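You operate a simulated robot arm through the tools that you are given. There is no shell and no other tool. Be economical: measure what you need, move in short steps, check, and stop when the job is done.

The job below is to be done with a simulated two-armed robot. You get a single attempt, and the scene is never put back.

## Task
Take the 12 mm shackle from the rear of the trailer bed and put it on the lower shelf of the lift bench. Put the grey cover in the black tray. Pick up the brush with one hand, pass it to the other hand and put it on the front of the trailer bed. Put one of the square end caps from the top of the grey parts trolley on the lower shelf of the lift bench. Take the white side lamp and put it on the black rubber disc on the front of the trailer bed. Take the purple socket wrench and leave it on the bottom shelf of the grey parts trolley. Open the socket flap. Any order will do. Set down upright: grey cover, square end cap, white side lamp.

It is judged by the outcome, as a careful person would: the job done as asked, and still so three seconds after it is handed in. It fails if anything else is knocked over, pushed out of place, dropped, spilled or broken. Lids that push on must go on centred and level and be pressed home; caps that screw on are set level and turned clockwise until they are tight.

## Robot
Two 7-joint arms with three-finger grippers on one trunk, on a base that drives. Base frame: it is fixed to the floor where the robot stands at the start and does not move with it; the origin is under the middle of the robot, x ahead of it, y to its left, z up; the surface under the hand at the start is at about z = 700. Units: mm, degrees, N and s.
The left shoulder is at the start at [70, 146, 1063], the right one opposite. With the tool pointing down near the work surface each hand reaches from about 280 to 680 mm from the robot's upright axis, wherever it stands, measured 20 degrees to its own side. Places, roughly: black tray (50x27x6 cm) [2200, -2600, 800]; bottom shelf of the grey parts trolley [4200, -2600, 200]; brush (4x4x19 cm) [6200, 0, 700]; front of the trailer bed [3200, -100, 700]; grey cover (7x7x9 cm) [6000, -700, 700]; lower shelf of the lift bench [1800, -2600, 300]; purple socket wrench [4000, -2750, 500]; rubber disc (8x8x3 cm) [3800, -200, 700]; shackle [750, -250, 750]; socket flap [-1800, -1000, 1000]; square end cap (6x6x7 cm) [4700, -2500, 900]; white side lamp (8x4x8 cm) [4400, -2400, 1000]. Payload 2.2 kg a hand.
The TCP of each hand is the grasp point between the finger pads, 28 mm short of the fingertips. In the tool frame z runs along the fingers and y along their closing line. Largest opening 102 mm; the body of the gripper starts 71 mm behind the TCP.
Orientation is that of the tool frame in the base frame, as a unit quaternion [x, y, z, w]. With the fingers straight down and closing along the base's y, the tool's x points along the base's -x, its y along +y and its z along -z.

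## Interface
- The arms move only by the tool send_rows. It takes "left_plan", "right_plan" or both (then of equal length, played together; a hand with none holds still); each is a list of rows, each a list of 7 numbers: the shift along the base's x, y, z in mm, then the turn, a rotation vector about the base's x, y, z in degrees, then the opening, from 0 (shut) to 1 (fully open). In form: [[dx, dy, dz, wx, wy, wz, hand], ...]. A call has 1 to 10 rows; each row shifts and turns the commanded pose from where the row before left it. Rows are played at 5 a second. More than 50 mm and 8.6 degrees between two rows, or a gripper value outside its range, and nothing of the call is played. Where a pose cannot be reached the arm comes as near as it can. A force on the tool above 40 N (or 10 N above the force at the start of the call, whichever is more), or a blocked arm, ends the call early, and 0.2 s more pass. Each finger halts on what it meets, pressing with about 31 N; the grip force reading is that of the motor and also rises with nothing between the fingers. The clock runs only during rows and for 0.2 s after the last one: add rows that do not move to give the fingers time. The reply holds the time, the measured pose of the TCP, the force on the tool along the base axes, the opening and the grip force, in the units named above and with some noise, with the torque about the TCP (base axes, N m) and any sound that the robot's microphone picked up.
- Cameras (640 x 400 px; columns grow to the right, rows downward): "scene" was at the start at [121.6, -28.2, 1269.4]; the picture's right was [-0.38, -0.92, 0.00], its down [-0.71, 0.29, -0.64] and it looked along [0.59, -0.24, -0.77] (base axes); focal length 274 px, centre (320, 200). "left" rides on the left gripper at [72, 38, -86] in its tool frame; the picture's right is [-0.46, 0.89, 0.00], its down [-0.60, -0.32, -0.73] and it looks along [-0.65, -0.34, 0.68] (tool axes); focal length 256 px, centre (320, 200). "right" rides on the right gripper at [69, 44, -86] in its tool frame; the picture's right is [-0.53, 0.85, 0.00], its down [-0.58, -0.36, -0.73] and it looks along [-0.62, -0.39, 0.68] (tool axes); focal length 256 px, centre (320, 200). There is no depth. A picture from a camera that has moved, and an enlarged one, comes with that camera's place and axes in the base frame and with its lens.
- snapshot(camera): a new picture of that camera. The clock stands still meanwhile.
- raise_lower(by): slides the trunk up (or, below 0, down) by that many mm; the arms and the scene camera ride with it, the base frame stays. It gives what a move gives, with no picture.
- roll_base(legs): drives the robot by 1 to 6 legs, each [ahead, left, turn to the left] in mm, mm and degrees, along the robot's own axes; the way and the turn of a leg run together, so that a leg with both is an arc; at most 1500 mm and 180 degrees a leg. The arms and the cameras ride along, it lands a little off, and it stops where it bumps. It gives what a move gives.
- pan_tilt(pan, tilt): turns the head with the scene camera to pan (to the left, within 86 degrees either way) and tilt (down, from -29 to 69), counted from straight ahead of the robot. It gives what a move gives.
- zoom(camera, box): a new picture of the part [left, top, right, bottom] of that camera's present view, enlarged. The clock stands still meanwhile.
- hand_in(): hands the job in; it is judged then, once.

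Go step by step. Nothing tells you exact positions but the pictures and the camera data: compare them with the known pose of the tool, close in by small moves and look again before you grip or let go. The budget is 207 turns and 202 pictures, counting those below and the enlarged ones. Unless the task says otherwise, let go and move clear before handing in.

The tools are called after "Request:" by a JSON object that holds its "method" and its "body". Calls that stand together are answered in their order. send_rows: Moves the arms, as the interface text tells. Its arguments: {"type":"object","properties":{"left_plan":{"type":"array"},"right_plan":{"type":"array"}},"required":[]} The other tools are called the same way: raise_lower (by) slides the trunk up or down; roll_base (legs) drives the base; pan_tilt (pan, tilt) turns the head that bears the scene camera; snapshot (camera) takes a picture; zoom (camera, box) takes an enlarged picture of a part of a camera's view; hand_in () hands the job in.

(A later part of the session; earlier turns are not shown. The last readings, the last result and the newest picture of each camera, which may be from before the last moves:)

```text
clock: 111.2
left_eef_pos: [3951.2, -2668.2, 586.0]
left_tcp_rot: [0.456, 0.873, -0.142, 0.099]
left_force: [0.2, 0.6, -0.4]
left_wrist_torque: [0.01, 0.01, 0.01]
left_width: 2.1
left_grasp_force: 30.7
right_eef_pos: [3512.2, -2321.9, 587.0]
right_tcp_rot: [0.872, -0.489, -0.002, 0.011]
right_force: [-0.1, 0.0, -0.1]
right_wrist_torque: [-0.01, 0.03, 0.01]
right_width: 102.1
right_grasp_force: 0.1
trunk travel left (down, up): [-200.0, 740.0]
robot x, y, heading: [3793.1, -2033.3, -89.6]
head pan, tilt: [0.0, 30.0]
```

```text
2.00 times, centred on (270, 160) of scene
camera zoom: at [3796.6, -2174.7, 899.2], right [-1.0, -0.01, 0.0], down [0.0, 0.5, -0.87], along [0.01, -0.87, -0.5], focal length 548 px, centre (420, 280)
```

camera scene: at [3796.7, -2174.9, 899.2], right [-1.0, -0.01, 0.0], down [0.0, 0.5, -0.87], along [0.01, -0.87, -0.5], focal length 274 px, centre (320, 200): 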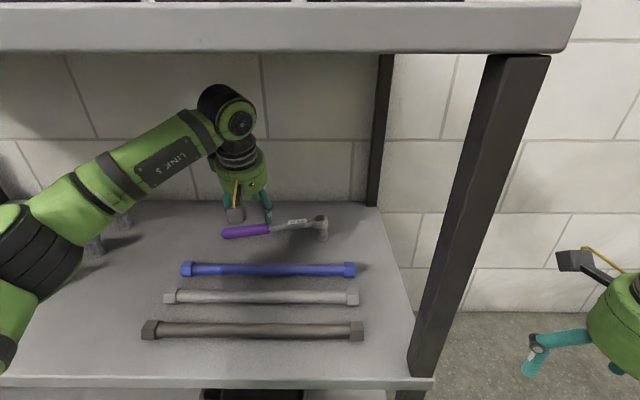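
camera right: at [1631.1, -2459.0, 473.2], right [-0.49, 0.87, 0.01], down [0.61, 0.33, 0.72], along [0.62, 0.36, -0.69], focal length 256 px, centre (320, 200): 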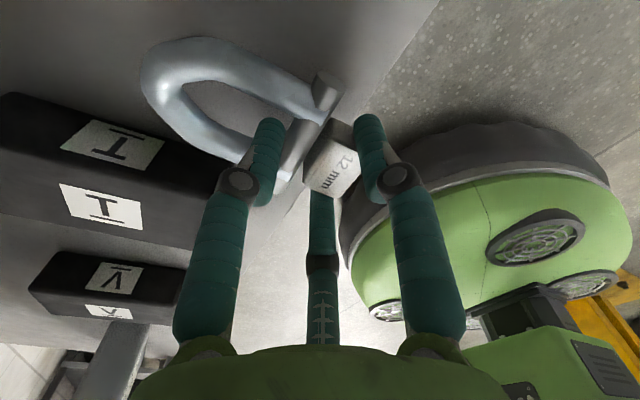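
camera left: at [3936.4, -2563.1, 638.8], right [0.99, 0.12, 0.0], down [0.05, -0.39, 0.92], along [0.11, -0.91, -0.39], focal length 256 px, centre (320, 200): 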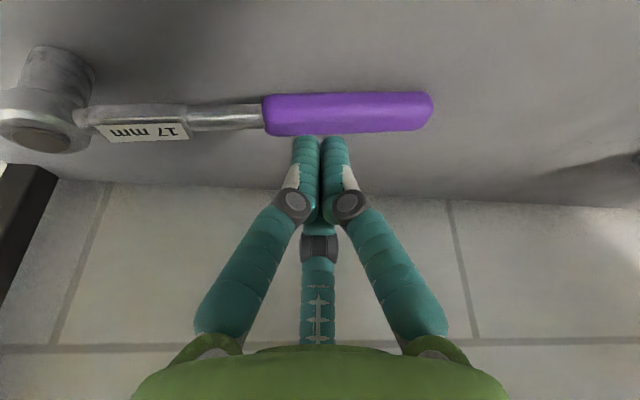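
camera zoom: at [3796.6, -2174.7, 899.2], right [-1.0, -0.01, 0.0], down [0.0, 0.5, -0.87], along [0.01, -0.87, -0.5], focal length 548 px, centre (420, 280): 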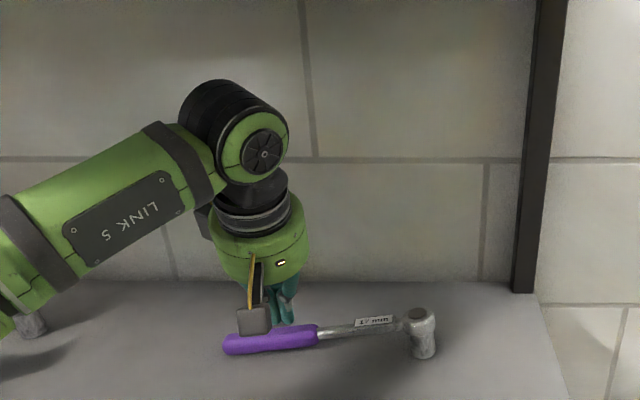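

It slipped out because the tilted far finger was too high. I straighten the tool to vertical and try again slightly deeper.

Request:
{"method": "send_rows", "body": {"left_plan": [[0, -3, 5, 6.62, 0.81, 0, 0.2], [0, -4, 5, 6.62, 0.81, 0, 0.4], [0, -4, 0, 6.62, 0.81, 0, 0.6], [0, 0, 0, 0, 0, 0, 0.6]]}}

Request:
{"method": "snapshot", "body": {"camera": "left"}}

```text
clock: 112.2
left_eef_pos: [3948.6, -2659.2, 587.5]
left_tcp_rot: [0.463, 0.886, -0.002, 0.0]
left_force: [0.7, -0.1, -0.2]
left_wrist_torque: [-0.04, 0.0, 0.01]
left_width: 61.0
left_grasp_force: 0.0
left hand out of reach, approached as far as the arm can: row 3
right_eef_pos: [3509.3, -2322.8, 588.2]
right_tcp_rot: [0.872, -0.49, -0.002, 0.01]
right_force: [-0.4, 0.1, -0.6]
right_wrist_torque: [-0.01, 0.04, -0.01]
right_width: 101.9
right_grasp_force: 0.1
trunk travel left (down, up): [-200.0, 740.0]
robot x, y, heading: [3793.8, -2035.0, -89.4]
head pan, tilt: [0.0, 30.0]
```

```text
138 pictures are left
camera left: at [3937.1, -2579.4, 674.7], right [0.99, 0.12, 0.0], down [0.08, -0.67, 0.73], along [0.09, -0.73, -0.68], focal length 256 px, centre (320, 200)
```

left: 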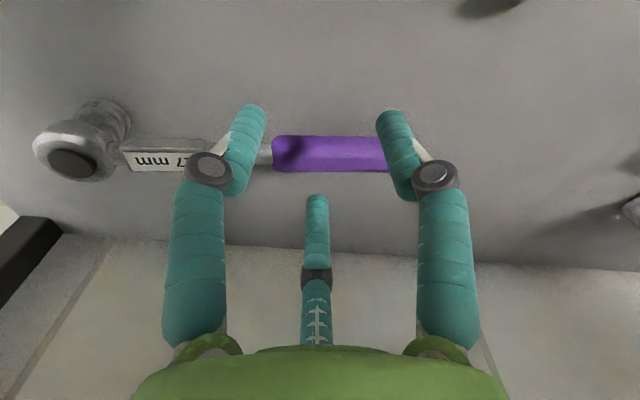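

Reach limit is 20 mm short; I creep the base 14 mm and raise the trunk 30 mm.

Request:
{"method": "roll_base", "body": {"legs": [[14, 0, 0]]}}

Request:
{"method": "raise_lower", "body": {"by": 25}}

Request:
{"method": "send_rows", "body": {"left_plan": [[0, 0, -15, 0, 0, 0, 0.6], [0, -3, -12, 0, 0, 0, 0.6], [0, -5, 0, 0, 0, 0, 0.6], [0, 0, 0, 0, 0, 0, 0.6]]}}

Request:
{"method": "snapshot", "body": {"camera": "left"}}

```text
clock: 113.0
left_eef_pos: [3949.6, -2675.0, 587.4]
left_tcp_rot: [0.462, 0.887, -0.003, 0.002]
left_force: [-0.7, -0.7, -0.5]
left_wrist_torque: [0.0, 0.0, 0.02]
left_width: 61.2
left_grasp_force: 0.1
right_eef_pos: [3510.1, -2338.0, 588.7]
right_tcp_rot: [0.872, -0.49, -0.002, 0.011]
right_force: [0.0, 0.6, -0.1]
right_wrist_torque: [-0.01, 0.02, -0.03]
right_width: 102.3
right_grasp_force: 0.2
trunk travel left (down, up): [-200.0, 740.0]
robot x, y, heading: [3795.7, -2046.9, -89.4]
head pan, tilt: [0.0, 30.0]
```

```text
clock: 113.7
left_eef_pos: [3950.2, -2676.2, 613.8]
left_tcp_rot: [0.463, 0.886, -0.003, 0.001]
left_force: [-0.7, 0.0, 0.3]
left_wrist_torque: [0.0, -0.03, -0.01]
left_width: 61.1
left_grasp_force: 0.1
right_eef_pos: [3510.9, -2337.1, 612.5]
right_tcp_rot: [0.872, -0.489, -0.001, 0.01]
right_force: [-0.3, -0.3, 0.0]
right_wrist_torque: [-0.01, -0.03, -0.02]
right_width: 101.8
right_grasp_force: 0.0
trunk travel left (down, up): [-225.0, 715.0]
robot x, y, heading: [3796.4, -2048.6, -89.4]
head pan, tilt: [0.0, 30.0]
```

```text
clock: 114.7
left_eef_pos: [3948.7, -2682.5, 587.1]
left_tcp_rot: [0.463, 0.886, -0.002, 0.002]
left_force: [1.2, 0.7, -1.1]
left_wrist_torque: [0.03, 0.02, -0.01]
left_width: 61.2
left_grasp_force: 0.0
right_eef_pos: [3509.7, -2336.3, 613.4]
right_tcp_rot: [0.872, -0.489, -0.001, 0.01]
right_force: [-0.6, -0.6, -0.2]
right_wrist_torque: [0.0, 0.0, -0.03]
right_width: 102.2
right_grasp_force: 0.1
trunk travel left (down, up): [-225.0, 715.0]
robot x, y, heading: [3795.8, -2050.0, -89.2]
head pan, tilt: [0.0, 30.0]
```

```text
137 pictures are left
camera left: at [3938.4, -2601.6, 672.9], right [0.99, 0.13, 0.0], down [0.09, -0.67, 0.74], along [0.09, -0.73, -0.68], focal length 256 px, centre (320, 200)
```

left: 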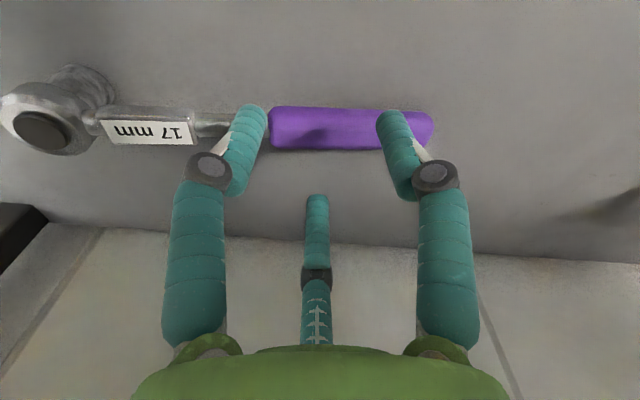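

Request:
{"method": "send_rows", "body": {"left_plan": [[6, 0, -15, 0, 0, 0, 0.6], [0, 0, -14, 0, 0, 0, 0.6], [0, 0, -8, 0, 0, 0, 0.6], [0, 0, 0, 0, 0, 0, 0.6]]}}

Request:
{"method": "snapshot", "body": {"camera": "left"}}

```text
clock: 115.7
left_eef_pos: [3956.1, -2683.3, 549.7]
left_tcp_rot: [0.462, 0.887, -0.003, 0.001]
left_force: [-0.2, -0.6, 0.5]
left_wrist_torque: [0.03, 0.04, -0.01]
left_width: 61.1
left_grasp_force: 0.1
right_eef_pos: [3511.1, -2337.1, 612.2]
right_tcp_rot: [0.872, -0.489, -0.002, 0.01]
right_force: [0.7, 0.6, 0.4]
right_wrist_torque: [-0.01, -0.02, -0.02]
right_width: 102.1
right_grasp_force: 0.1
trunk travel left (down, up): [-225.0, 715.0]
robot x, y, heading: [3797.2, -2052.9, -89.3]
head pan, tilt: [0.0, 30.0]
```

```text
136 pictures are left
camera left: at [3944.3, -2602.0, 634.8], right [0.99, 0.13, 0.0], down [0.09, -0.67, 0.74], along [0.09, -0.73, -0.68], focal length 256 px, centre (320, 200)
```

left: 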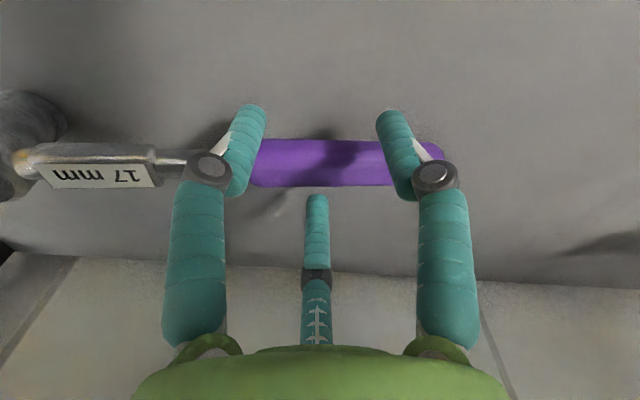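

Handle sits between the pair and the single finger. Close fully.

Request:
{"method": "send_rows", "body": {"left_plan": [[0, 0, 0, 0, 0, 0, 0.45], [0, 0, 0, 0, 0, 0, 0.3], [0, 0, 0, 0, 0, 0, 0.2], [0, 0, 0, 0, 0, 0, 0.1], [0, 0, 0, 0, 0, 0, 0.1]]}}

Request:
{"method": "snapshot", "body": {"camera": "left"}}

```text
clock: 116.9
left_eef_pos: [3956.2, -2682.8, 549.0]
left_tcp_rot: [0.462, 0.887, -0.003, 0.001]
left_force: [0.4, 0.4, 0.7]
left_wrist_torque: [-0.03, 0.04, -0.2]
left_width: 40.2
left_grasp_force: 22.4
right_eef_pos: [3510.7, -2337.1, 611.3]
right_tcp_rot: [0.872, -0.489, -0.002, 0.009]
right_force: [-0.2, 0.4, -0.5]
right_wrist_torque: [0.02, -0.01, 0.04]
right_width: 102.0
right_grasp_force: 0.1
trunk travel left (down, up): [-225.0, 715.0]
robot x, y, heading: [3795.1, -2049.5, -89.4]
head pan, tilt: [0.0, 30.0]
```

```text
135 pictures are left
camera left: at [3944.3, -2601.9, 635.1], right [0.99, 0.12, 0.0], down [0.09, -0.67, 0.74], along [0.09, -0.73, -0.68], focal length 256 px, centre (320, 200)
```

left: 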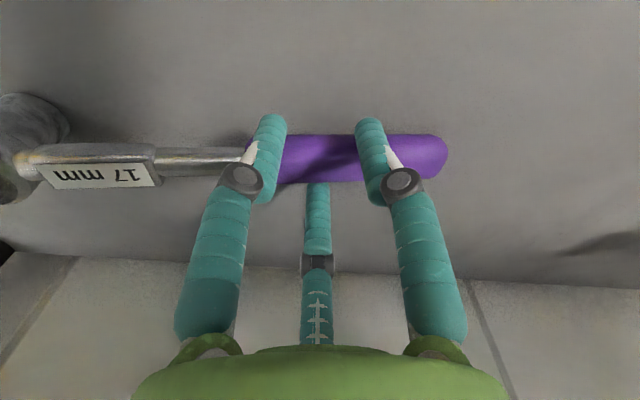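

Gripped at 40 mm. Lift and check.

Request:
{"method": "send_rows", "body": {"left_plan": [[0, 0, 0, 0, 0, 0, 0.05], [0, 0, 8, 0, 0, 0, 0.0], [0, 0, 12, 0, 0, 0, 0.0], [0, 0, 15, 0, 0, 0, 0.0], [0, 0, 10, 0, 0, 0, 0.0], [0, 0, 0, 0, 0, 0, 0.0]]}}

Request:
{"method": "snapshot", "body": {"camera": "left"}}

Request:
{"method": "snapshot", "body": {"camera": "scene"}}

```text
clock: 118.3
left_eef_pos: [3956.4, -2682.4, 594.3]
left_tcp_rot: [0.463, 0.886, -0.003, 0.002]
left_force: [-0.6, -0.4, -4.0]
left_wrist_torque: [0.04, -0.25, -0.01]
left_width: 38.5
left_grasp_force: 30.5
right_eef_pos: [3510.4, -2336.6, 613.7]
right_tcp_rot: [0.872, -0.489, -0.001, 0.01]
right_force: [-0.4, -0.9, -0.7]
right_wrist_torque: [0.02, 0.03, -0.03]
right_width: 101.8
right_grasp_force: 0.0
trunk travel left (down, up): [-225.0, 715.0]
robot x, y, heading: [3798.5, -2049.5, -89.5]
head pan, tilt: [0.0, 30.0]
```

```text
134 pictures are left
camera left: at [3944.6, -2602.3, 679.8], right [0.99, 0.13, 0.0], down [0.09, -0.67, 0.73], along [0.09, -0.73, -0.68], focal length 256 px, centre (320, 200)
```

left: 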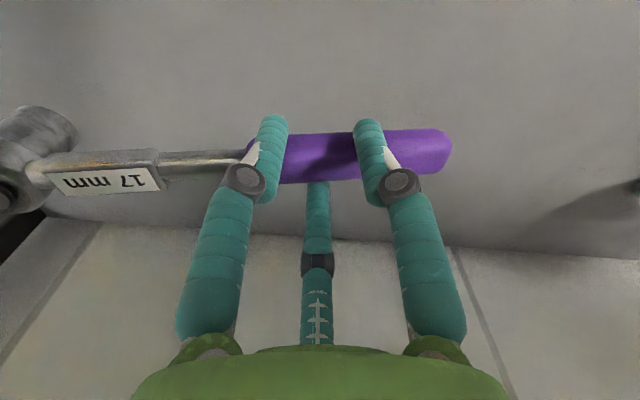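

```text
133 pictures are left
camera scene: at [3796.9, -2189.6, 924.2], right [-1.0, -0.01, 0.0], down [0.0, 0.5, -0.87], along [0.01, -0.87, -0.5], focal length 274 px, centre (320, 200)
```

scene: 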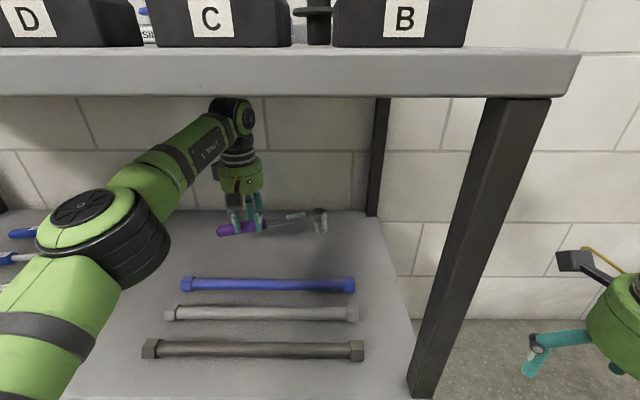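

Held well. Raise slightly and draw it out of the shelf.

Request:
{"method": "send_rows", "body": {"left_plan": [[0, 0, 12, 0, 0, 0, 0.0], [0, 0, 11, 0, 0, 0, 0.0], [0, 40, 0, 0, 0, 0, 0.0], [0, 45, 0, 0, 0, 0, 0.0], [0, 45, 0, 0, 0, 0, 0.0], [0, 45, 0, 0, 0, 0, 0.0], [0, 45, 0, 0, 0, 0, 0.0], [0, 45, 0, 0, 0, 0, 0.0], [0, 45, 0, 0, 0, 0, 0.0], [0, 45, 0, 0, 0, 0, 0.0]]}}

Request:
{"method": "roll_base", "body": {"legs": [[-250, 0, 0]]}}

Request:
{"method": "snapshot", "body": {"camera": "scene"}}

```text
clock: 120.3
left_eef_pos: [3970.3, -2649.2, 645.1]
left_tcp_rot: [0.337, 0.939, 0.029, -0.066]
left_force: [-0.6, -1.4, -3.6]
left_wrist_torque: [0.12, -0.21, 0.0]
left_width: 38.3
left_grasp_force: 31.0
left hand out of reach, approached as far as the arm can: row 3, 4, 5, 6, 7, 8, 9
right_eef_pos: [3509.9, -2336.3, 615.5]
right_tcp_rot: [0.87, -0.492, -0.004, 0.01]
right_force: [0.1, 0.3, 0.1]
right_wrist_torque: [0.03, 0.01, 0.0]
right_width: 102.1
right_grasp_force: 0.0
trunk travel left (down, up): [-225.0, 715.0]
robot x, y, heading: [3791.4, -2049.0, -89.6]
head pan, tilt: [0.0, 30.0]
stopped in row 10 (left hand): the force on the tool passed its limit at 68 N (the readings are from after the stop); the commanded pose is now the measured one
```

```text
clock: 122.1
left_eef_pos: [3968.1, -2400.5, 644.3]
left_tcp_rot: [0.338, 0.938, 0.028, -0.064]
left_force: [0.3, -0.1, -3.0]
left_wrist_torque: [0.09, -0.19, 0.04]
left_width: 38.5
left_grasp_force: 30.9
right_eef_pos: [3507.2, -2085.8, 612.5]
right_tcp_rot: [0.871, -0.492, -0.004, 0.009]
right_force: [-0.2, 1.0, -0.5]
right_wrist_torque: [-0.02, -0.02, 0.0]
right_width: 101.8
right_grasp_force: 0.2
trunk travel left (down, up): [-225.0, 715.0]
robot x, y, heading: [3794.2, -1797.4, -90.0]
head pan, tilt: [0.0, 30.0]
```

```text
132 pictures are left
camera scene: at [3795.5, -1941.0, 923.6], right [-1.0, 0.0, 0.0], down [0.0, 0.5, -0.86], along [0.0, -0.86, -0.5], focal length 274 px, centre (320, 200)
```

scene: 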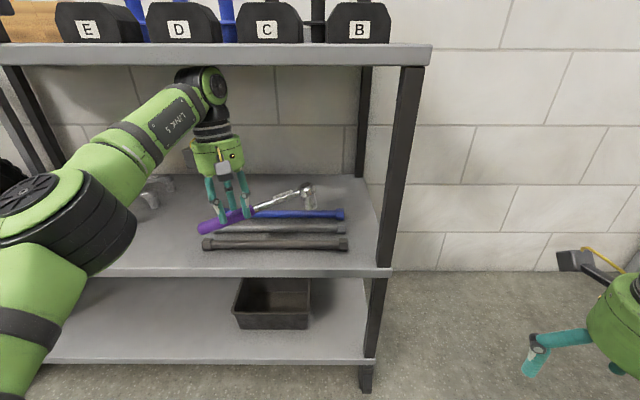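

The arm jammed while retracting, so I back the base further to bring the hand fully out of the shelf.

Request:
{"method": "roll_base", "body": {"legs": [[-260, 0, 0]]}}

Request:
{"method": "snapshot", "body": {"camera": "scene"}}

Request:
{"method": "snapshot", "body": {"camera": "left"}}

```text
clock: 124.0
left_eef_pos: [3966.4, -2142.5, 645.9]
left_tcp_rot: [0.337, 0.939, 0.027, -0.063]
left_force: [1.6, 0.4, -2.8]
left_wrist_torque: [0.09, -0.21, 0.0]
left_width: 38.5
left_grasp_force: 30.9
right_eef_pos: [3507.0, -1829.9, 612.9]
right_tcp_rot: [0.871, -0.491, -0.003, 0.01]
right_force: [0.3, 0.0, -0.7]
right_wrist_torque: [0.0, 0.0, 0.02]
right_width: 101.7
right_grasp_force: 0.1
trunk travel left (down, up): [-225.0, 715.0]
robot x, y, heading: [3790.4, -1544.6, -89.7]
head pan, tilt: [0.0, 30.0]
```

```text
131 pictures are left
camera scene: at [3793.4, -1683.8, 924.2], right [-1.0, -0.01, 0.0], down [0.0, 0.5, -0.87], along [0.0, -0.87, -0.5], focal length 274 px, centre (320, 200)
```

scene: 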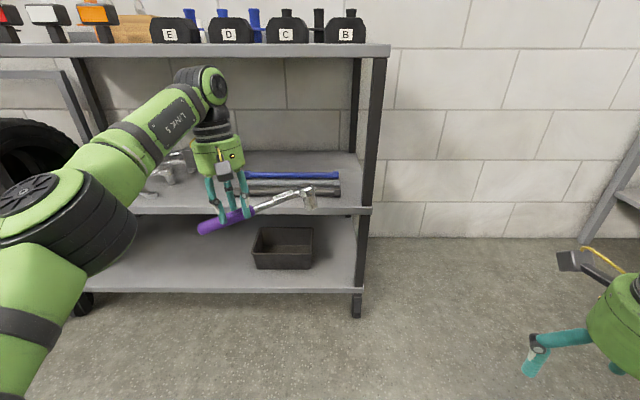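

```text
130 pictures are left
camera left: at [3943.4, -2077.4, 742.1], right [0.92, 0.39, -0.06], down [0.33, -0.69, 0.64], along [0.21, -0.61, -0.77], focal length 256 px, centre (320, 200)
```

left: 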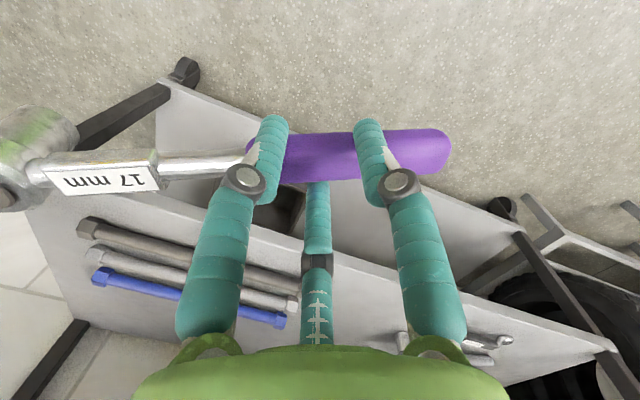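

Wrench is safe. In free space I level the tool, align the wrench with the shelf and draw the hand in.

Request:
{"method": "send_rows", "body": {"left_plan": [[0, 0, 0, -5.3, -5.7, 0, 0.0], [0, 10, -10, 0, 0, -7.3, 0.0], [0, 10, -10, 0, 0, -7.3, 0.0], [0, 20, -10, 0, 0, -7.2, 0.0], [0, 20, -10, 0, 0, 0, 0.0], [0, 20, -10, 0, 0, 0, 0.0], [0, 20, -10, 0, 0, 0, 0.0], [0, 20, 0, 0, 0, 0, 0.0]]}}

Request:
{"method": "snapshot", "body": {"camera": "scene"}}

```text
clock: 125.8
left_eef_pos: [3966.1, -2024.7, 586.0]
left_tcp_rot: [0.51, 0.86, 0.001, -0.001]
left_force: [-0.1, -0.2, -3.4]
left_wrist_torque: [-0.01, -0.23, -0.01]
left_width: 38.5
left_grasp_force: 30.8
right_eef_pos: [3507.0, -1829.6, 613.2]
right_tcp_rot: [0.871, -0.491, -0.002, 0.009]
right_force: [0.1, 0.2, -0.2]
right_wrist_torque: [-0.04, 0.0, -0.05]
right_width: 101.5
right_grasp_force: 0.1
trunk travel left (down, up): [-225.0, 715.0]
robot x, y, heading: [3790.3, -1543.2, -89.7]
head pan, tilt: [0.0, 30.0]
```

```text
129 pictures are left
camera scene: at [3793.5, -1683.9, 924.2], right [-1.0, -0.01, 0.0], down [0.0, 0.5, -0.87], along [0.0, -0.87, -0.5], focal length 274 px, centre (320, 200)
```

scene: 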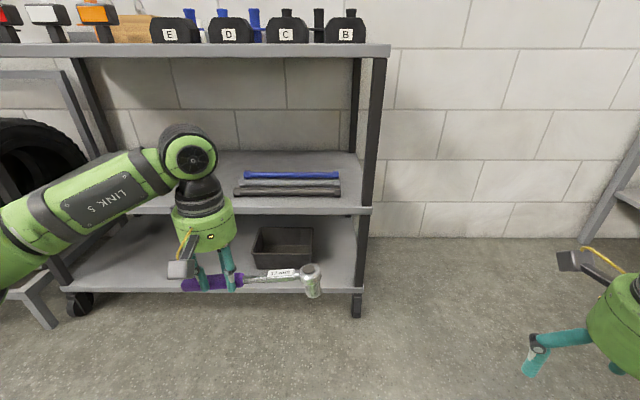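

Now move left so the wrench ends up over free bottom-shelf space (x≈4100–4340), lower the trunk, and tilt the tool 25°.

Request:
{"method": "roll_base", "body": {"legs": [[0, 305, 0]]}}

Request:
{"method": "raise_lower", "body": {"by": -210}}

Request:
{"method": "send_rows", "body": {"left_plan": [[0, 0, -10, -8.3, 0, 0, 0.0], [0, 0, -15, -8.3, 0, 0, 0.0], [0, 0, -15, -8.3, 0, 0, 0.0], [0, 0, -20, 0, 0, 0, 0.0], [0, 0, -20, 0, 0, 0, 0.0], [0, 0, 0, 0, 0, 0, 0.0]]}}

Request:
{"method": "pan_tilt", "body": {"pan": 15, "tilt": 35}}

Request:
{"method": "snapshot", "body": {"camera": "scene"}}

```text
clock: 127.8
left_eef_pos: [4267.0, -2023.4, 587.8]
left_tcp_rot: [0.511, 0.859, 0.001, -0.001]
left_force: [-0.6, 0.3, -3.2]
left_wrist_torque: [0.01, -0.24, 0.02]
left_width: 38.0
left_grasp_force: 30.8
right_eef_pos: [3807.0, -1828.2, 612.1]
right_tcp_rot: [0.87, -0.492, -0.003, 0.01]
right_force: [0.8, 0.8, -0.3]
right_wrist_torque: [-0.02, 0.01, 0.0]
right_width: 102.0
right_grasp_force: 0.1
trunk travel left (down, up): [-225.0, 715.0]
robot x, y, heading: [4090.9, -1541.8, -90.0]
head pan, tilt: [0.0, 30.0]
```

```text
clock: 130.1
left_eef_pos: [4266.6, -2023.1, 376.4]
left_tcp_rot: [0.511, 0.859, 0.001, -0.002]
left_force: [-0.5, 0.1, -3.3]
left_wrist_torque: [0.02, -0.21, -0.01]
left_width: 38.1
left_grasp_force: 30.9
right_eef_pos: [3807.5, -1827.6, 403.0]
right_tcp_rot: [0.87, -0.493, -0.002, 0.009]
right_force: [-0.7, 0.3, 0.3]
right_wrist_torque: [-0.02, -0.01, -0.01]
right_width: 102.1
right_grasp_force: 0.0
trunk travel left (down, up): [-15.0, 925.0]
robot x, y, heading: [4090.2, -1543.4, -89.6]
head pan, tilt: [0.0, 30.0]
```

```text
clock: 131.5
left_eef_pos: [4266.1, -2022.3, 294.8]
left_tcp_rot: [0.499, 0.839, -0.186, 0.11]
left_force: [0.2, 0.2, -2.8]
left_wrist_torque: [0.03, -0.24, -0.02]
left_width: 38.3
left_grasp_force: 31.1
right_eef_pos: [3805.7, -1828.1, 402.6]
right_tcp_rot: [0.871, -0.492, -0.004, 0.009]
right_force: [-1.1, -0.1, 0.7]
right_wrist_torque: [0.06, -0.03, -0.01]
right_width: 101.9
right_grasp_force: 0.1
trunk travel left (down, up): [-15.0, 925.0]
robot x, y, heading: [4094.8, -1545.7, -89.5]
head pan, tilt: [0.0, 30.0]
```

```text
clock: 132.3
left_eef_pos: [4266.2, -2023.6, 295.6]
left_tcp_rot: [0.5, 0.839, -0.185, 0.11]
left_force: [-0.7, -1.3, -3.5]
left_wrist_torque: [0.05, -0.2, -0.02]
left_width: 38.3
left_grasp_force: 31.2
right_eef_pos: [3808.1, -1828.3, 403.6]
right_tcp_rot: [0.871, -0.492, -0.003, 0.009]
right_force: [-0.1, 0.8, -0.2]
right_wrist_torque: [-0.01, 0.02, -0.01]
right_width: 101.9
right_grasp_force: 0.1
trunk travel left (down, up): [-15.0, 925.0]
robot x, y, heading: [4095.0, -1543.9, -89.9]
head pan, tilt: [15.0, 35.0]
```

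```text
128 pictures are left
camera scene: at [4117.1, -1677.0, 706.4], right [-0.97, -0.26, 0.0], down [-0.15, 0.55, -0.82], along [0.21, -0.79, -0.57], focal length 274 px, centre (320, 200)
```

scene: 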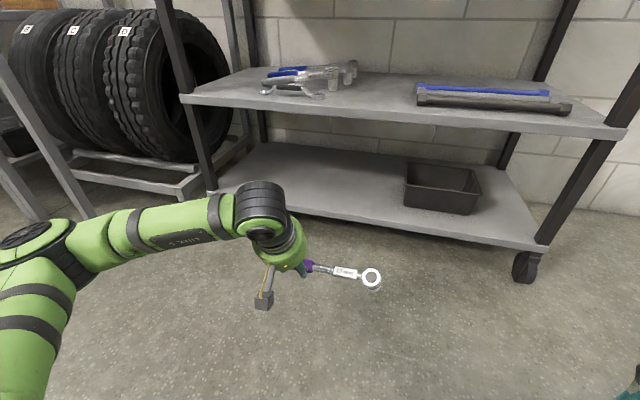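

Request:
{"method": "send_rows", "body": {"left_plan": [[0, 0, -20, 0, 0, 0, 0.0], [0, 0, -13, 0, 0, 0, 0.0], [0, 0, 0, 0, 0, 0, 0.0]]}}

Request:
{"method": "roll_base", "body": {"legs": [[290, 0, 0]]}}

Request:
{"method": "snapshot", "body": {"camera": "scene"}}

Request:
{"method": "snapshot", "body": {"camera": "left"}}

```text
clock: 133.1
left_eef_pos: [4265.3, -2024.1, 261.0]
left_tcp_rot: [0.499, 0.839, -0.185, 0.109]
left_force: [0.0, 0.4, -4.2]
left_wrist_torque: [0.07, -0.17, 0.02]
left_width: 38.3
left_grasp_force: 30.3
right_eef_pos: [3807.0, -1828.4, 402.1]
right_tcp_rot: [0.87, -0.492, -0.002, 0.009]
right_force: [0.8, 1.5, -0.4]
right_wrist_torque: [-0.01, -0.03, -0.05]
right_width: 101.9
right_grasp_force: 0.1
trunk travel left (down, up): [-15.0, 925.0]
robot x, y, heading: [4091.2, -1543.0, -89.9]
head pan, tilt: [15.0, 35.0]
```

```text
clock: 135.0
left_eef_pos: [4265.1, -2307.0, 262.2]
left_tcp_rot: [0.5, 0.839, -0.185, 0.109]
left_force: [0.2, 0.7, -3.3]
left_wrist_torque: [0.07, -0.22, -0.02]
left_width: 38.4
left_grasp_force: 31.1
right_eef_pos: [3807.6, -2111.7, 402.0]
right_tcp_rot: [0.87, -0.494, -0.002, 0.01]
right_force: [0.0, -0.3, 0.0]
right_wrist_torque: [-0.01, 0.0, 0.03]
right_width: 102.1
right_grasp_force: 0.0
trunk travel left (down, up): [-15.0, 925.0]
robot x, y, heading: [4091.7, -1828.9, -89.8]
head pan, tilt: [15.0, 35.0]
```

```text
127 pictures are left
camera scene: at [4117.6, -1960.9, 706.4], right [-0.97, -0.26, 0.0], down [-0.15, 0.55, -0.82], along [0.21, -0.79, -0.57], focal length 274 px, centre (320, 200)
```

scene: 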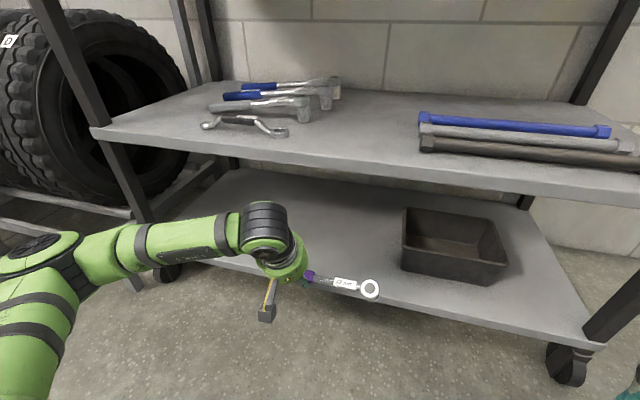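

```text
126 pictures are left
camera left: at [4262.9, -2198.4, 306.2], right [1.0, 0.01, -0.01], down [0.01, -0.31, 0.95], along [0.01, -0.95, -0.31], focal length 256 px, centre (320, 200)
```

left: 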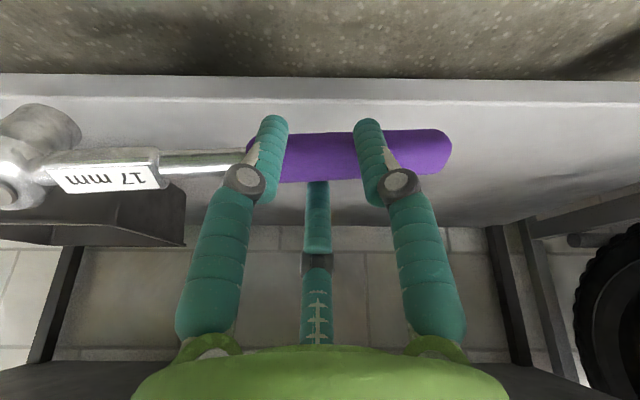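

Request:
{"method": "send_rows", "body": {"left_plan": [[0, -34, 0, 0, 0, 0, 0.0], [0, -34, 0, 0, 0, 0, 0.0], [0, 0, -10, 0, 0, 0, 0.0], [0, 0, -8, 0, 0, 0, 0.0], [0, 0, 0, 0, 0, 0, 0.0]]}}

Request:
{"method": "snapshot", "body": {"camera": "scene"}}

Request:
{"method": "snapshot", "body": {"camera": "left"}}

```text
clock: 136.2
left_eef_pos: [4263.7, -2375.3, 244.9]
left_tcp_rot: [0.501, 0.839, -0.185, 0.109]
left_force: [0.3, 0.3, -4.8]
left_wrist_torque: [0.05, -0.22, 0.0]
left_width: 38.4
left_grasp_force: 30.6
right_eef_pos: [3807.6, -2111.7, 402.6]
right_tcp_rot: [0.87, -0.493, -0.003, 0.01]
right_force: [0.4, 0.1, -0.5]
right_wrist_torque: [0.03, 0.01, -0.03]
right_width: 102.1
right_grasp_force: 0.0
trunk travel left (down, up): [-15.0, 925.0]
robot x, y, heading: [4092.4, -1828.5, -89.7]
head pan, tilt: [15.0, 35.0]
```

```text
125 pictures are left
camera scene: at [4117.6, -1961.0, 706.4], right [-0.97, -0.26, 0.0], down [-0.15, 0.55, -0.82], along [0.21, -0.79, -0.57], focal length 274 px, centre (320, 200)
```

scene: 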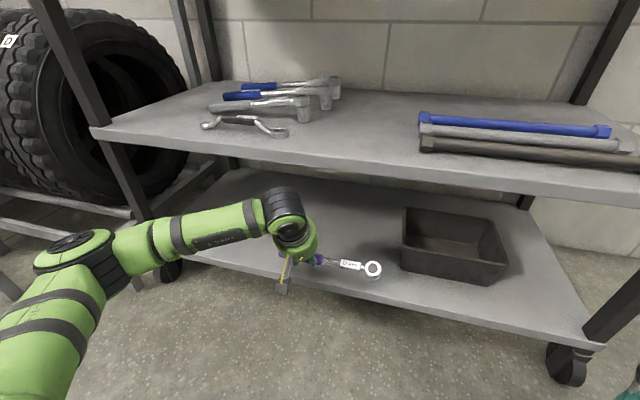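

```text
124 pictures are left
camera left: at [4262.7, -2266.4, 288.0], right [1.0, 0.01, -0.01], down [0.01, -0.31, 0.95], along [0.01, -0.95, -0.31], focal length 256 px, centre (320, 200)
```

left: 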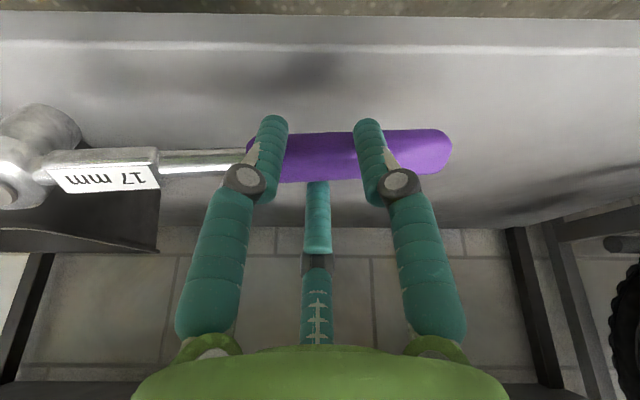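

Request:
{"method": "send_rows", "body": {"left_plan": [[0, 0, -3, 0, 0, 0, 0.0], [0, 0, -3, 0, 0, 0, 0.0], [0, 0, -2, 0, 0, 0, 0.0], [0, 0, 0, 0, 0, 0, 0.0]]}}

Request:
{"method": "zoom", "body": {"camera": "scene", "box": [240, 180, 420, 300]}}

```text
clock: 137.2
left_eef_pos: [4264.1, -2376.1, 236.1]
left_tcp_rot: [0.5, 0.839, -0.185, 0.109]
left_force: [0.5, 0.4, -3.0]
left_wrist_torque: [0.07, -0.22, 0.06]
left_width: 38.5
left_grasp_force: 31.2
right_eef_pos: [3807.7, -2112.8, 402.8]
right_tcp_rot: [0.87, -0.493, -0.003, 0.01]
right_force: [0.0, -0.2, -0.1]
right_wrist_torque: [0.0, 0.05, -0.01]
right_width: 102.1
right_grasp_force: 0.0
trunk travel left (down, up): [-15.0, 925.0]
robot x, y, heading: [4091.2, -1826.7, -90.0]
head pan, tilt: [15.0, 35.0]
```

```text
3.33 times, centred on (330, 240) of scene
camera zoom: at [4117.6, -1961.0, 706.4], right [-0.97, -0.26, 0.0], down [-0.15, 0.55, -0.82], along [0.21, -0.79, -0.57], focal length 914 px, centre (287, 67)
```

zoom: 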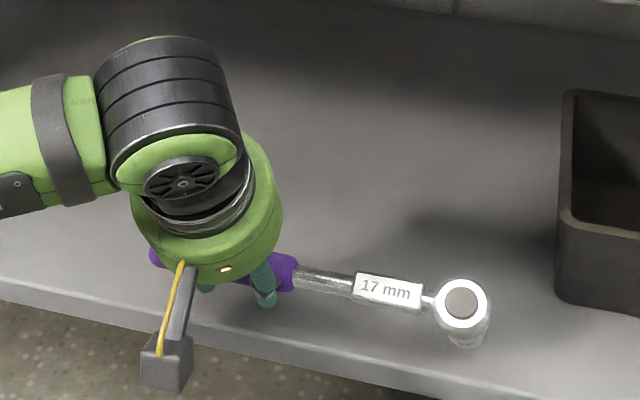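

Request:
{"method": "send_rows", "body": {"left_plan": [[0, 0, -2, 0, 0, 0, 0.0], [0, 0, -2, 0, 0, 0, 0.0], [0, 0, -2, 0, 0, 0, 0.0], [0, 0, -2, 0, 0, 0, 0.0], [0, 0, -2, 0, 0, 0, 0.0]]}}

```text
clock: 138.4
left_eef_pos: [4265.6, -2376.3, 226.3]
left_tcp_rot: [0.5, 0.839, -0.184, 0.108]
left_force: [0.1, -0.4, -3.8]
left_wrist_torque: [0.05, -0.21, -0.03]
left_width: 38.4
left_grasp_force: 31.1
right_eef_pos: [3807.1, -2112.3, 403.3]
right_tcp_rot: [0.869, -0.494, -0.002, 0.01]
right_force: [0.5, -0.6, 0.5]
right_wrist_torque: [0.01, 0.04, 0.0]
right_width: 102.0
right_grasp_force: 0.1
trunk travel left (down, up): [-15.0, 925.0]
robot x, y, heading: [4095.5, -1830.0, -89.9]
head pan, tilt: [15.0, 35.0]
```

Request:
{"method": "send_rows", "body": {"left_plan": [[0, 0, -3, 0, 0, 0, 0.0], [0, 0, -3, 0, 0, 0, 0.0], [0, 0, -3, 0, 0, 0, 0.0], [0, 0, -3, 0, 0, 0, 0.0], [0, 0, 0, 0, 0, 0, 0.0]]}}

Request:
{"method": "snapshot", "body": {"camera": "left"}}

Request:
{"method": "zoom", "body": {"camera": "scene", "box": [240, 180, 420, 300]}}

```text
clock: 139.6
left_eef_pos: [4265.7, -2376.3, 215.1]
left_tcp_rot: [0.5, 0.839, -0.184, 0.108]
left_force: [0.1, 0.4, -3.2]
left_wrist_torque: [0.07, -0.22, 0.0]
left_width: 38.2
left_grasp_force: 31.2
right_eef_pos: [3807.3, -2111.3, 403.0]
right_tcp_rot: [0.87, -0.492, -0.003, 0.009]
right_force: [0.1, 0.9, -0.4]
right_wrist_torque: [0.0, 0.02, 0.01]
right_width: 101.9
right_grasp_force: 0.0
trunk travel left (down, up): [-15.0, 925.0]
robot x, y, heading: [4099.2, -1827.7, -89.9]
head pan, tilt: [15.0, 35.0]
```

```text
122 pictures are left
camera left: at [4263.0, -2266.8, 258.5], right [1.0, 0.01, -0.01], down [0.01, -0.31, 0.95], along [0.01, -0.95, -0.31], focal length 256 px, centre (320, 200)
```

left: 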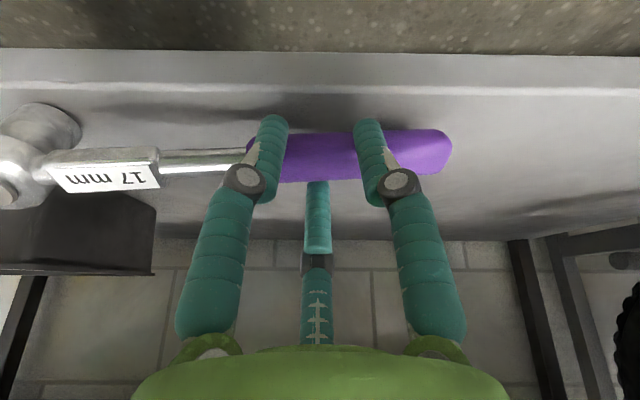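

```text
3.33 times, centred on (330, 240) of scene
camera zoom: at [4117.6, -1961.0, 706.4], right [-0.97, -0.26, 0.0], down [-0.15, 0.55, -0.82], along [0.21, -0.79, -0.57], focal length 914 px, centre (287, 67)
```

zoom: 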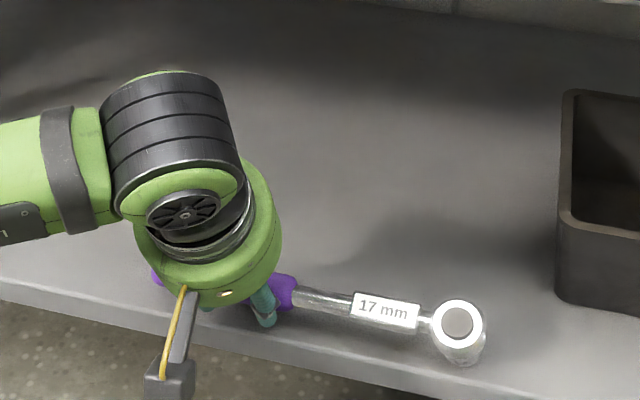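

Combining views, the shelf is at z≈151 with front edge y≈-2385, so I move 40 mm further in before lowering.

Request:
{"method": "send_rows", "body": {"left_plan": [[0, -20, 5, 0, 0, 0, 0.0], [0, -20, 0, 0, 0, 0, 0.0], [0, 0, -6, 0, 0, 0, 0.0], [0, 0, -5, 0, 0, 0, 0.0], [0, 0, -3, 0, 0, 0, 0.0], [0, 0, -3, 0, 0, 0, 0.0], [0, 0, 0, 0, 0, 0, 0.0]]}}

Request:
{"method": "snapshot", "body": {"camera": "left"}}

Request:
{"method": "zoom", "body": {"camera": "scene", "box": [240, 180, 420, 300]}}

```text
clock: 141.2
left_eef_pos: [4264.8, -2416.8, 208.3]
left_tcp_rot: [0.5, 0.838, -0.19, 0.111]
left_force: [-0.2, -3.4, 19.0]
left_wrist_torque: [-0.42, 0.34, 0.56]
left_width: 38.7
left_grasp_force: 31.3
right_eef_pos: [3807.3, -2110.5, 403.6]
right_tcp_rot: [0.87, -0.493, -0.001, 0.011]
right_force: [-0.1, 0.0, -0.1]
right_wrist_torque: [0.0, 0.0, 0.02]
right_width: 101.9
right_grasp_force: 0.0
trunk travel left (down, up): [-15.0, 925.0]
robot x, y, heading: [4099.3, -1827.0, -89.9]
head pan, tilt: [15.0, 35.0]
```

```text
120 pictures are left
camera left: at [4262.3, -2307.2, 250.4], right [1.0, 0.01, -0.01], down [0.01, -0.3, 0.95], along [0.01, -0.95, -0.3], focal length 256 px, centre (320, 200)
```

left: 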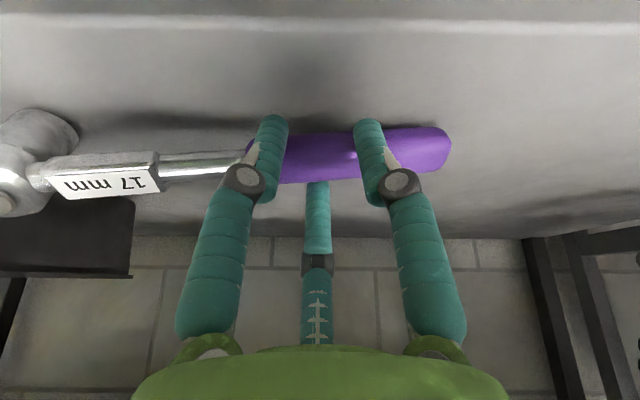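

```text
3.33 times, centred on (330, 240) of scene
camera zoom: at [4117.1, -1959.1, 707.1], right [-0.97, -0.26, 0.0], down [-0.15, 0.55, -0.82], along [0.21, -0.79, -0.57], focal length 914 px, centre (287, 67)
```

zoom: 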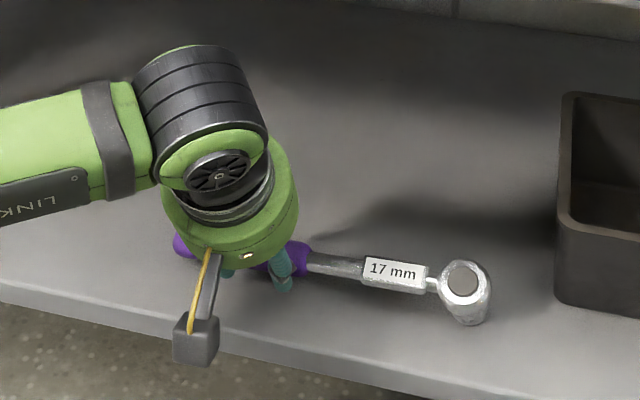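

Socket touches the shelf. Relieve the press and open gradually.

Request:
{"method": "send_rows", "body": {"left_plan": [[0, 0, 2, 0, 0, 0, 0.3], [0, 0, 0, 0, 0, 0, 0.4], [0, 0, 0, 0, 0, 0, 0.45], [0, 0, 0, 0, 0, 0, 0.55], [0, 0, 0, 0, 0, 0, 0.7], [0, 0, 0, 0, 0, 0, 0.7]]}}

Request:
{"method": "snapshot", "body": {"camera": "left"}}

Request:
{"method": "zoom", "body": {"camera": "scene", "box": [240, 180, 420, 300]}}

```text
clock: 142.6
left_eef_pos: [4264.7, -2416.2, 204.0]
left_tcp_rot: [0.5, 0.839, -0.185, 0.11]
left_force: [1.0, -0.4, 0.5]
left_wrist_torque: [0.04, -0.01, -0.01]
left_width: 71.5
left_grasp_force: 0.1
right_eef_pos: [3807.7, -2110.8, 402.4]
right_tcp_rot: [0.87, -0.494, -0.003, 0.01]
right_force: [0.7, 0.0, 0.2]
right_wrist_torque: [0.0, 0.02, -0.04]
right_width: 102.2
right_grasp_force: 0.0
trunk travel left (down, up): [-15.0, 925.0]
robot x, y, heading: [4095.7, -1828.0, -89.9]
head pan, tilt: [15.0, 35.0]
```

```text
118 pictures are left
camera left: at [4262.9, -2305.9, 248.3], right [1.0, 0.01, -0.01], down [0.01, -0.31, 0.95], along [0.01, -0.95, -0.31], focal length 256 px, centre (320, 200)
```

left: 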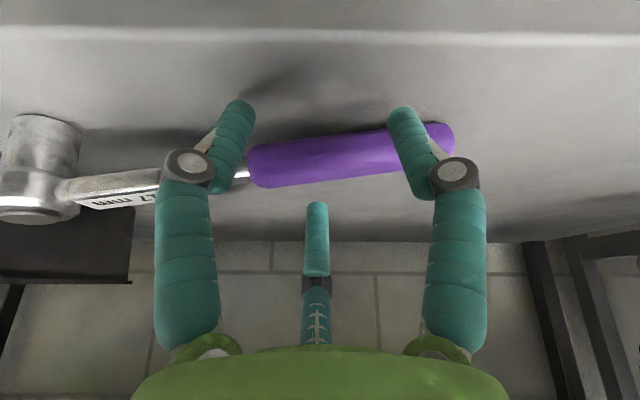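

```text
3.33 times, centred on (330, 240) of scene
camera zoom: at [4117.6, -1960.7, 706.5], right [-0.97, -0.26, 0.0], down [-0.15, 0.55, -0.82], along [0.21, -0.79, -0.57], focal length 914 px, centre (287, 67)
```

zoom: 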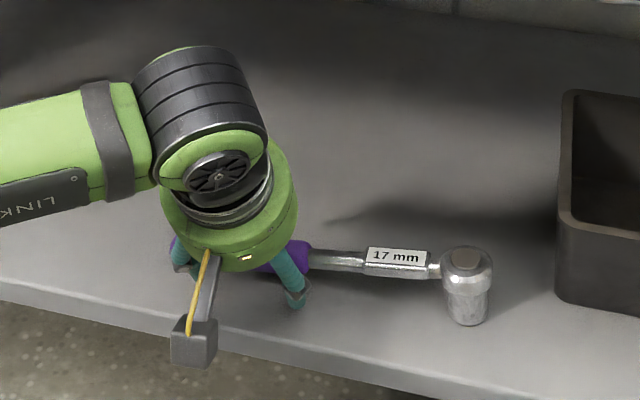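

Wrench stands settled on the bottom shelf. Withdraw along the tool axis, then back off.

Request:
{"method": "send_rows", "body": {"left_plan": [[0, 8, 18, 0, 0, 0, 0.75], [0, 8, 18, 0, 0, 0, 0.75], [0, 10, 18, 0, 0, 0, 0.75], [0, 20, 10, 0, 0, 0, 0.75], [0, 40, 0, 0, 0, 0, 0.75], [0, 40, 0, 0, 0, 0, 0.75], [0, 40, 0, 0, 0, 0, 0.75], [0, 40, 0, 8.3, 0, 0, 0.9], [0, 20, 0, 8.3, 0, 0, 1], [0, 0, 0, 8.3, 0, 0, 1]]}}

Request:
{"method": "roll_base", "body": {"legs": [[-280, 200, 0]]}}

Request:
{"method": "snapshot", "body": {"camera": "scene"}}

```text
clock: 144.8
left_eef_pos: [4265.0, -2190.9, 267.7]
left_tcp_rot: [0.512, 0.859, 0.002, -0.001]
left_force: [-0.9, -0.5, -0.9]
left_wrist_torque: [0.0, 0.01, 0.01]
left_width: 102.1
left_grasp_force: 0.0
right_eef_pos: [3808.1, -2112.5, 402.2]
right_tcp_rot: [0.87, -0.493, -0.002, 0.01]
right_force: [-0.6, 0.0, -0.2]
right_wrist_torque: [0.01, 0.0, -0.02]
right_width: 102.0
right_grasp_force: 0.1
trunk travel left (down, up): [-15.0, 925.0]
robot x, y, heading: [4096.7, -1828.8, -89.6]
head pan, tilt: [15.0, 35.0]
```

```text
clock: 147.1
left_eef_pos: [4464.4, -1911.7, 267.7]
left_tcp_rot: [0.509, 0.861, 0.0, -0.002]
left_force: [-0.9, -0.4, 0.2]
left_wrist_torque: [0.0, 0.01, -0.01]
left_width: 102.0
left_grasp_force: 0.0
right_eef_pos: [4006.9, -1835.8, 402.8]
right_tcp_rot: [0.872, -0.49, -0.003, 0.009]
right_force: [0.1, -0.8, 0.8]
right_wrist_torque: [0.0, 0.0, -0.04]
right_width: 102.3
right_grasp_force: 0.0
trunk travel left (down, up): [-15.0, 925.0]
robot x, y, heading: [4290.8, -1549.6, -89.8]
head pan, tilt: [15.0, 35.0]
```

```text
116 pictures are left
camera scene: at [4316.2, -1682.5, 706.5], right [-0.96, -0.27, 0.0], down [-0.15, 0.55, -0.82], along [0.22, -0.79, -0.57], focal length 274 px, centre (320, 200)
```

scene: 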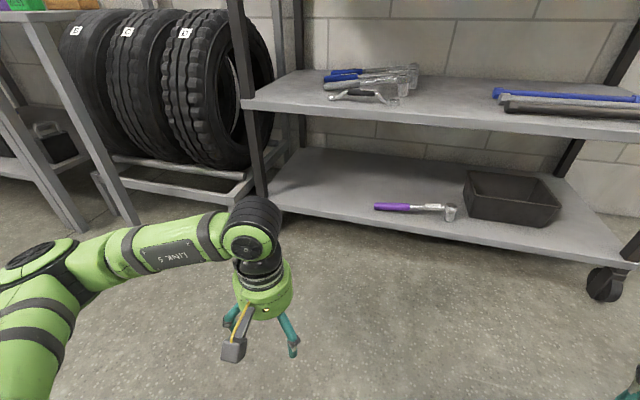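

Wrench done. Next the top of the trolley: raise the trunk and look.

Request:
{"method": "raise_lower", "body": {"by": 400}}

Request:
{"method": "raise_lower", "body": {"by": 360}}

Request:
{"method": "roll_base", "body": {"legs": [[200, 150, 0]]}}

Request:
{"method": "pan_tilt", "body": {"pan": 0, "tilt": 35}}

Request:
{"method": "snapshot", "body": {"camera": "scene"}}

```text
clock: 150.9
left_eef_pos: [4464.8, -1910.8, 666.8]
left_tcp_rot: [0.509, 0.861, 0.0, -0.002]
left_force: [-0.1, -0.4, 0.1]
left_wrist_torque: [0.0, -0.02, -0.05]
left_width: 102.0
left_grasp_force: 0.0
right_eef_pos: [4007.1, -1835.8, 803.5]
right_tcp_rot: [0.872, -0.49, -0.003, 0.01]
right_force: [0.4, -0.2, -0.9]
right_wrist_torque: [0.04, 0.01, -0.01]
right_width: 102.0
right_grasp_force: 0.1
trunk travel left (down, up): [-415.0, 525.0]
robot x, y, heading: [4293.5, -1546.8, -89.5]
head pan, tilt: [15.0, 35.0]
```

```text
clock: 154.4
left_eef_pos: [4465.0, -1913.3, 1027.0]
left_tcp_rot: [0.51, 0.86, 0.0, -0.002]
left_force: [-0.1, 0.1, 0.6]
left_wrist_torque: [0.04, 0.03, -0.02]
left_width: 102.0
left_grasp_force: 0.1
right_eef_pos: [4006.6, -1835.1, 1161.8]
right_tcp_rot: [0.872, -0.489, -0.003, 0.009]
right_force: [-0.1, 0.8, 0.4]
right_wrist_torque: [-0.02, 0.05, 0.0]
right_width: 102.2
right_grasp_force: 0.0
trunk travel left (down, up): [-775.0, 165.0]
robot x, y, heading: [4293.7, -1548.9, -89.7]
head pan, tilt: [15.0, 35.0]
```

```text
clock: 156.2
left_eef_pos: [4621.7, -2110.9, 1027.5]
left_tcp_rot: [0.507, 0.862, 0.001, -0.001]
left_force: [1.1, 0.1, 0.0]
left_wrist_torque: [-0.02, -0.06, -0.01]
left_width: 102.1
left_grasp_force: 0.1
right_eef_pos: [4164.2, -2037.0, 1163.6]
right_tcp_rot: [0.873, -0.488, -0.002, 0.01]
right_force: [-0.2, 0.4, -0.1]
right_wrist_torque: [0.01, -0.01, -0.02]
right_width: 102.1
right_grasp_force: 0.0
trunk travel left (down, up): [-775.0, 165.0]
robot x, y, heading: [4449.7, -1748.2, -89.0]
head pan, tilt: [15.0, 35.0]
```

```text
clock: 157.0
left_eef_pos: [4624.1, -2112.0, 1027.4]
left_tcp_rot: [0.507, 0.862, 0.0, -0.001]
left_force: [-0.3, 0.3, 0.6]
left_wrist_torque: [0.01, -0.02, 0.0]
left_width: 102.0
left_grasp_force: 0.1
right_eef_pos: [4166.1, -2038.5, 1162.0]
right_tcp_rot: [0.873, -0.488, -0.003, 0.009]
right_force: [-0.5, 0.0, 0.6]
right_wrist_torque: [0.01, 0.03, -0.02]
right_width: 102.3
right_grasp_force: 0.0
trunk travel left (down, up): [-775.0, 165.0]
robot x, y, heading: [4451.5, -1749.9, -89.2]
head pan, tilt: [0.0, 35.0]
```

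```text
115 pictures are left
camera scene: at [4451.0, -1886.8, 1466.4], right [-1.0, -0.01, 0.0], down [-0.01, 0.57, -0.82], along [0.01, -0.82, -0.57], focal length 274 px, centre (320, 200)
```

scene: 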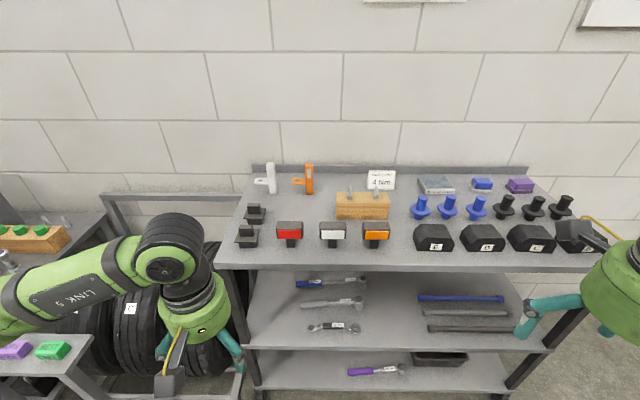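

Request:
{"method": "zoom", "body": {"camera": "scene", "box": [225, 155, 395, 270]}}

```text
3.48 times, centred on (310, 212) of scene
camera zoom: at [4451.0, -1886.8, 1466.4], right [-1.0, -0.01, 0.0], down [-0.01, 0.57, -0.82], along [0.01, -0.82, -0.57], focal length 954 px, centre (355, 156)
```

zoom: 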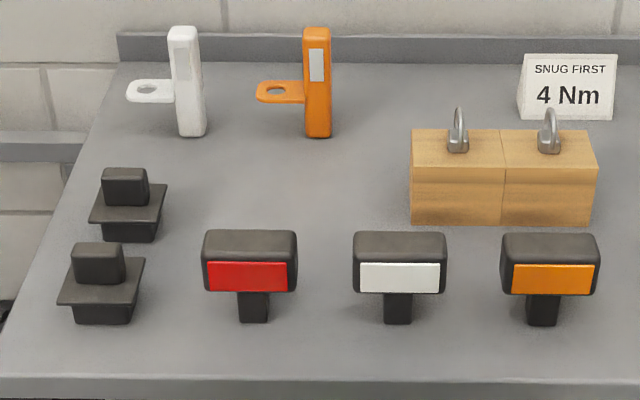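

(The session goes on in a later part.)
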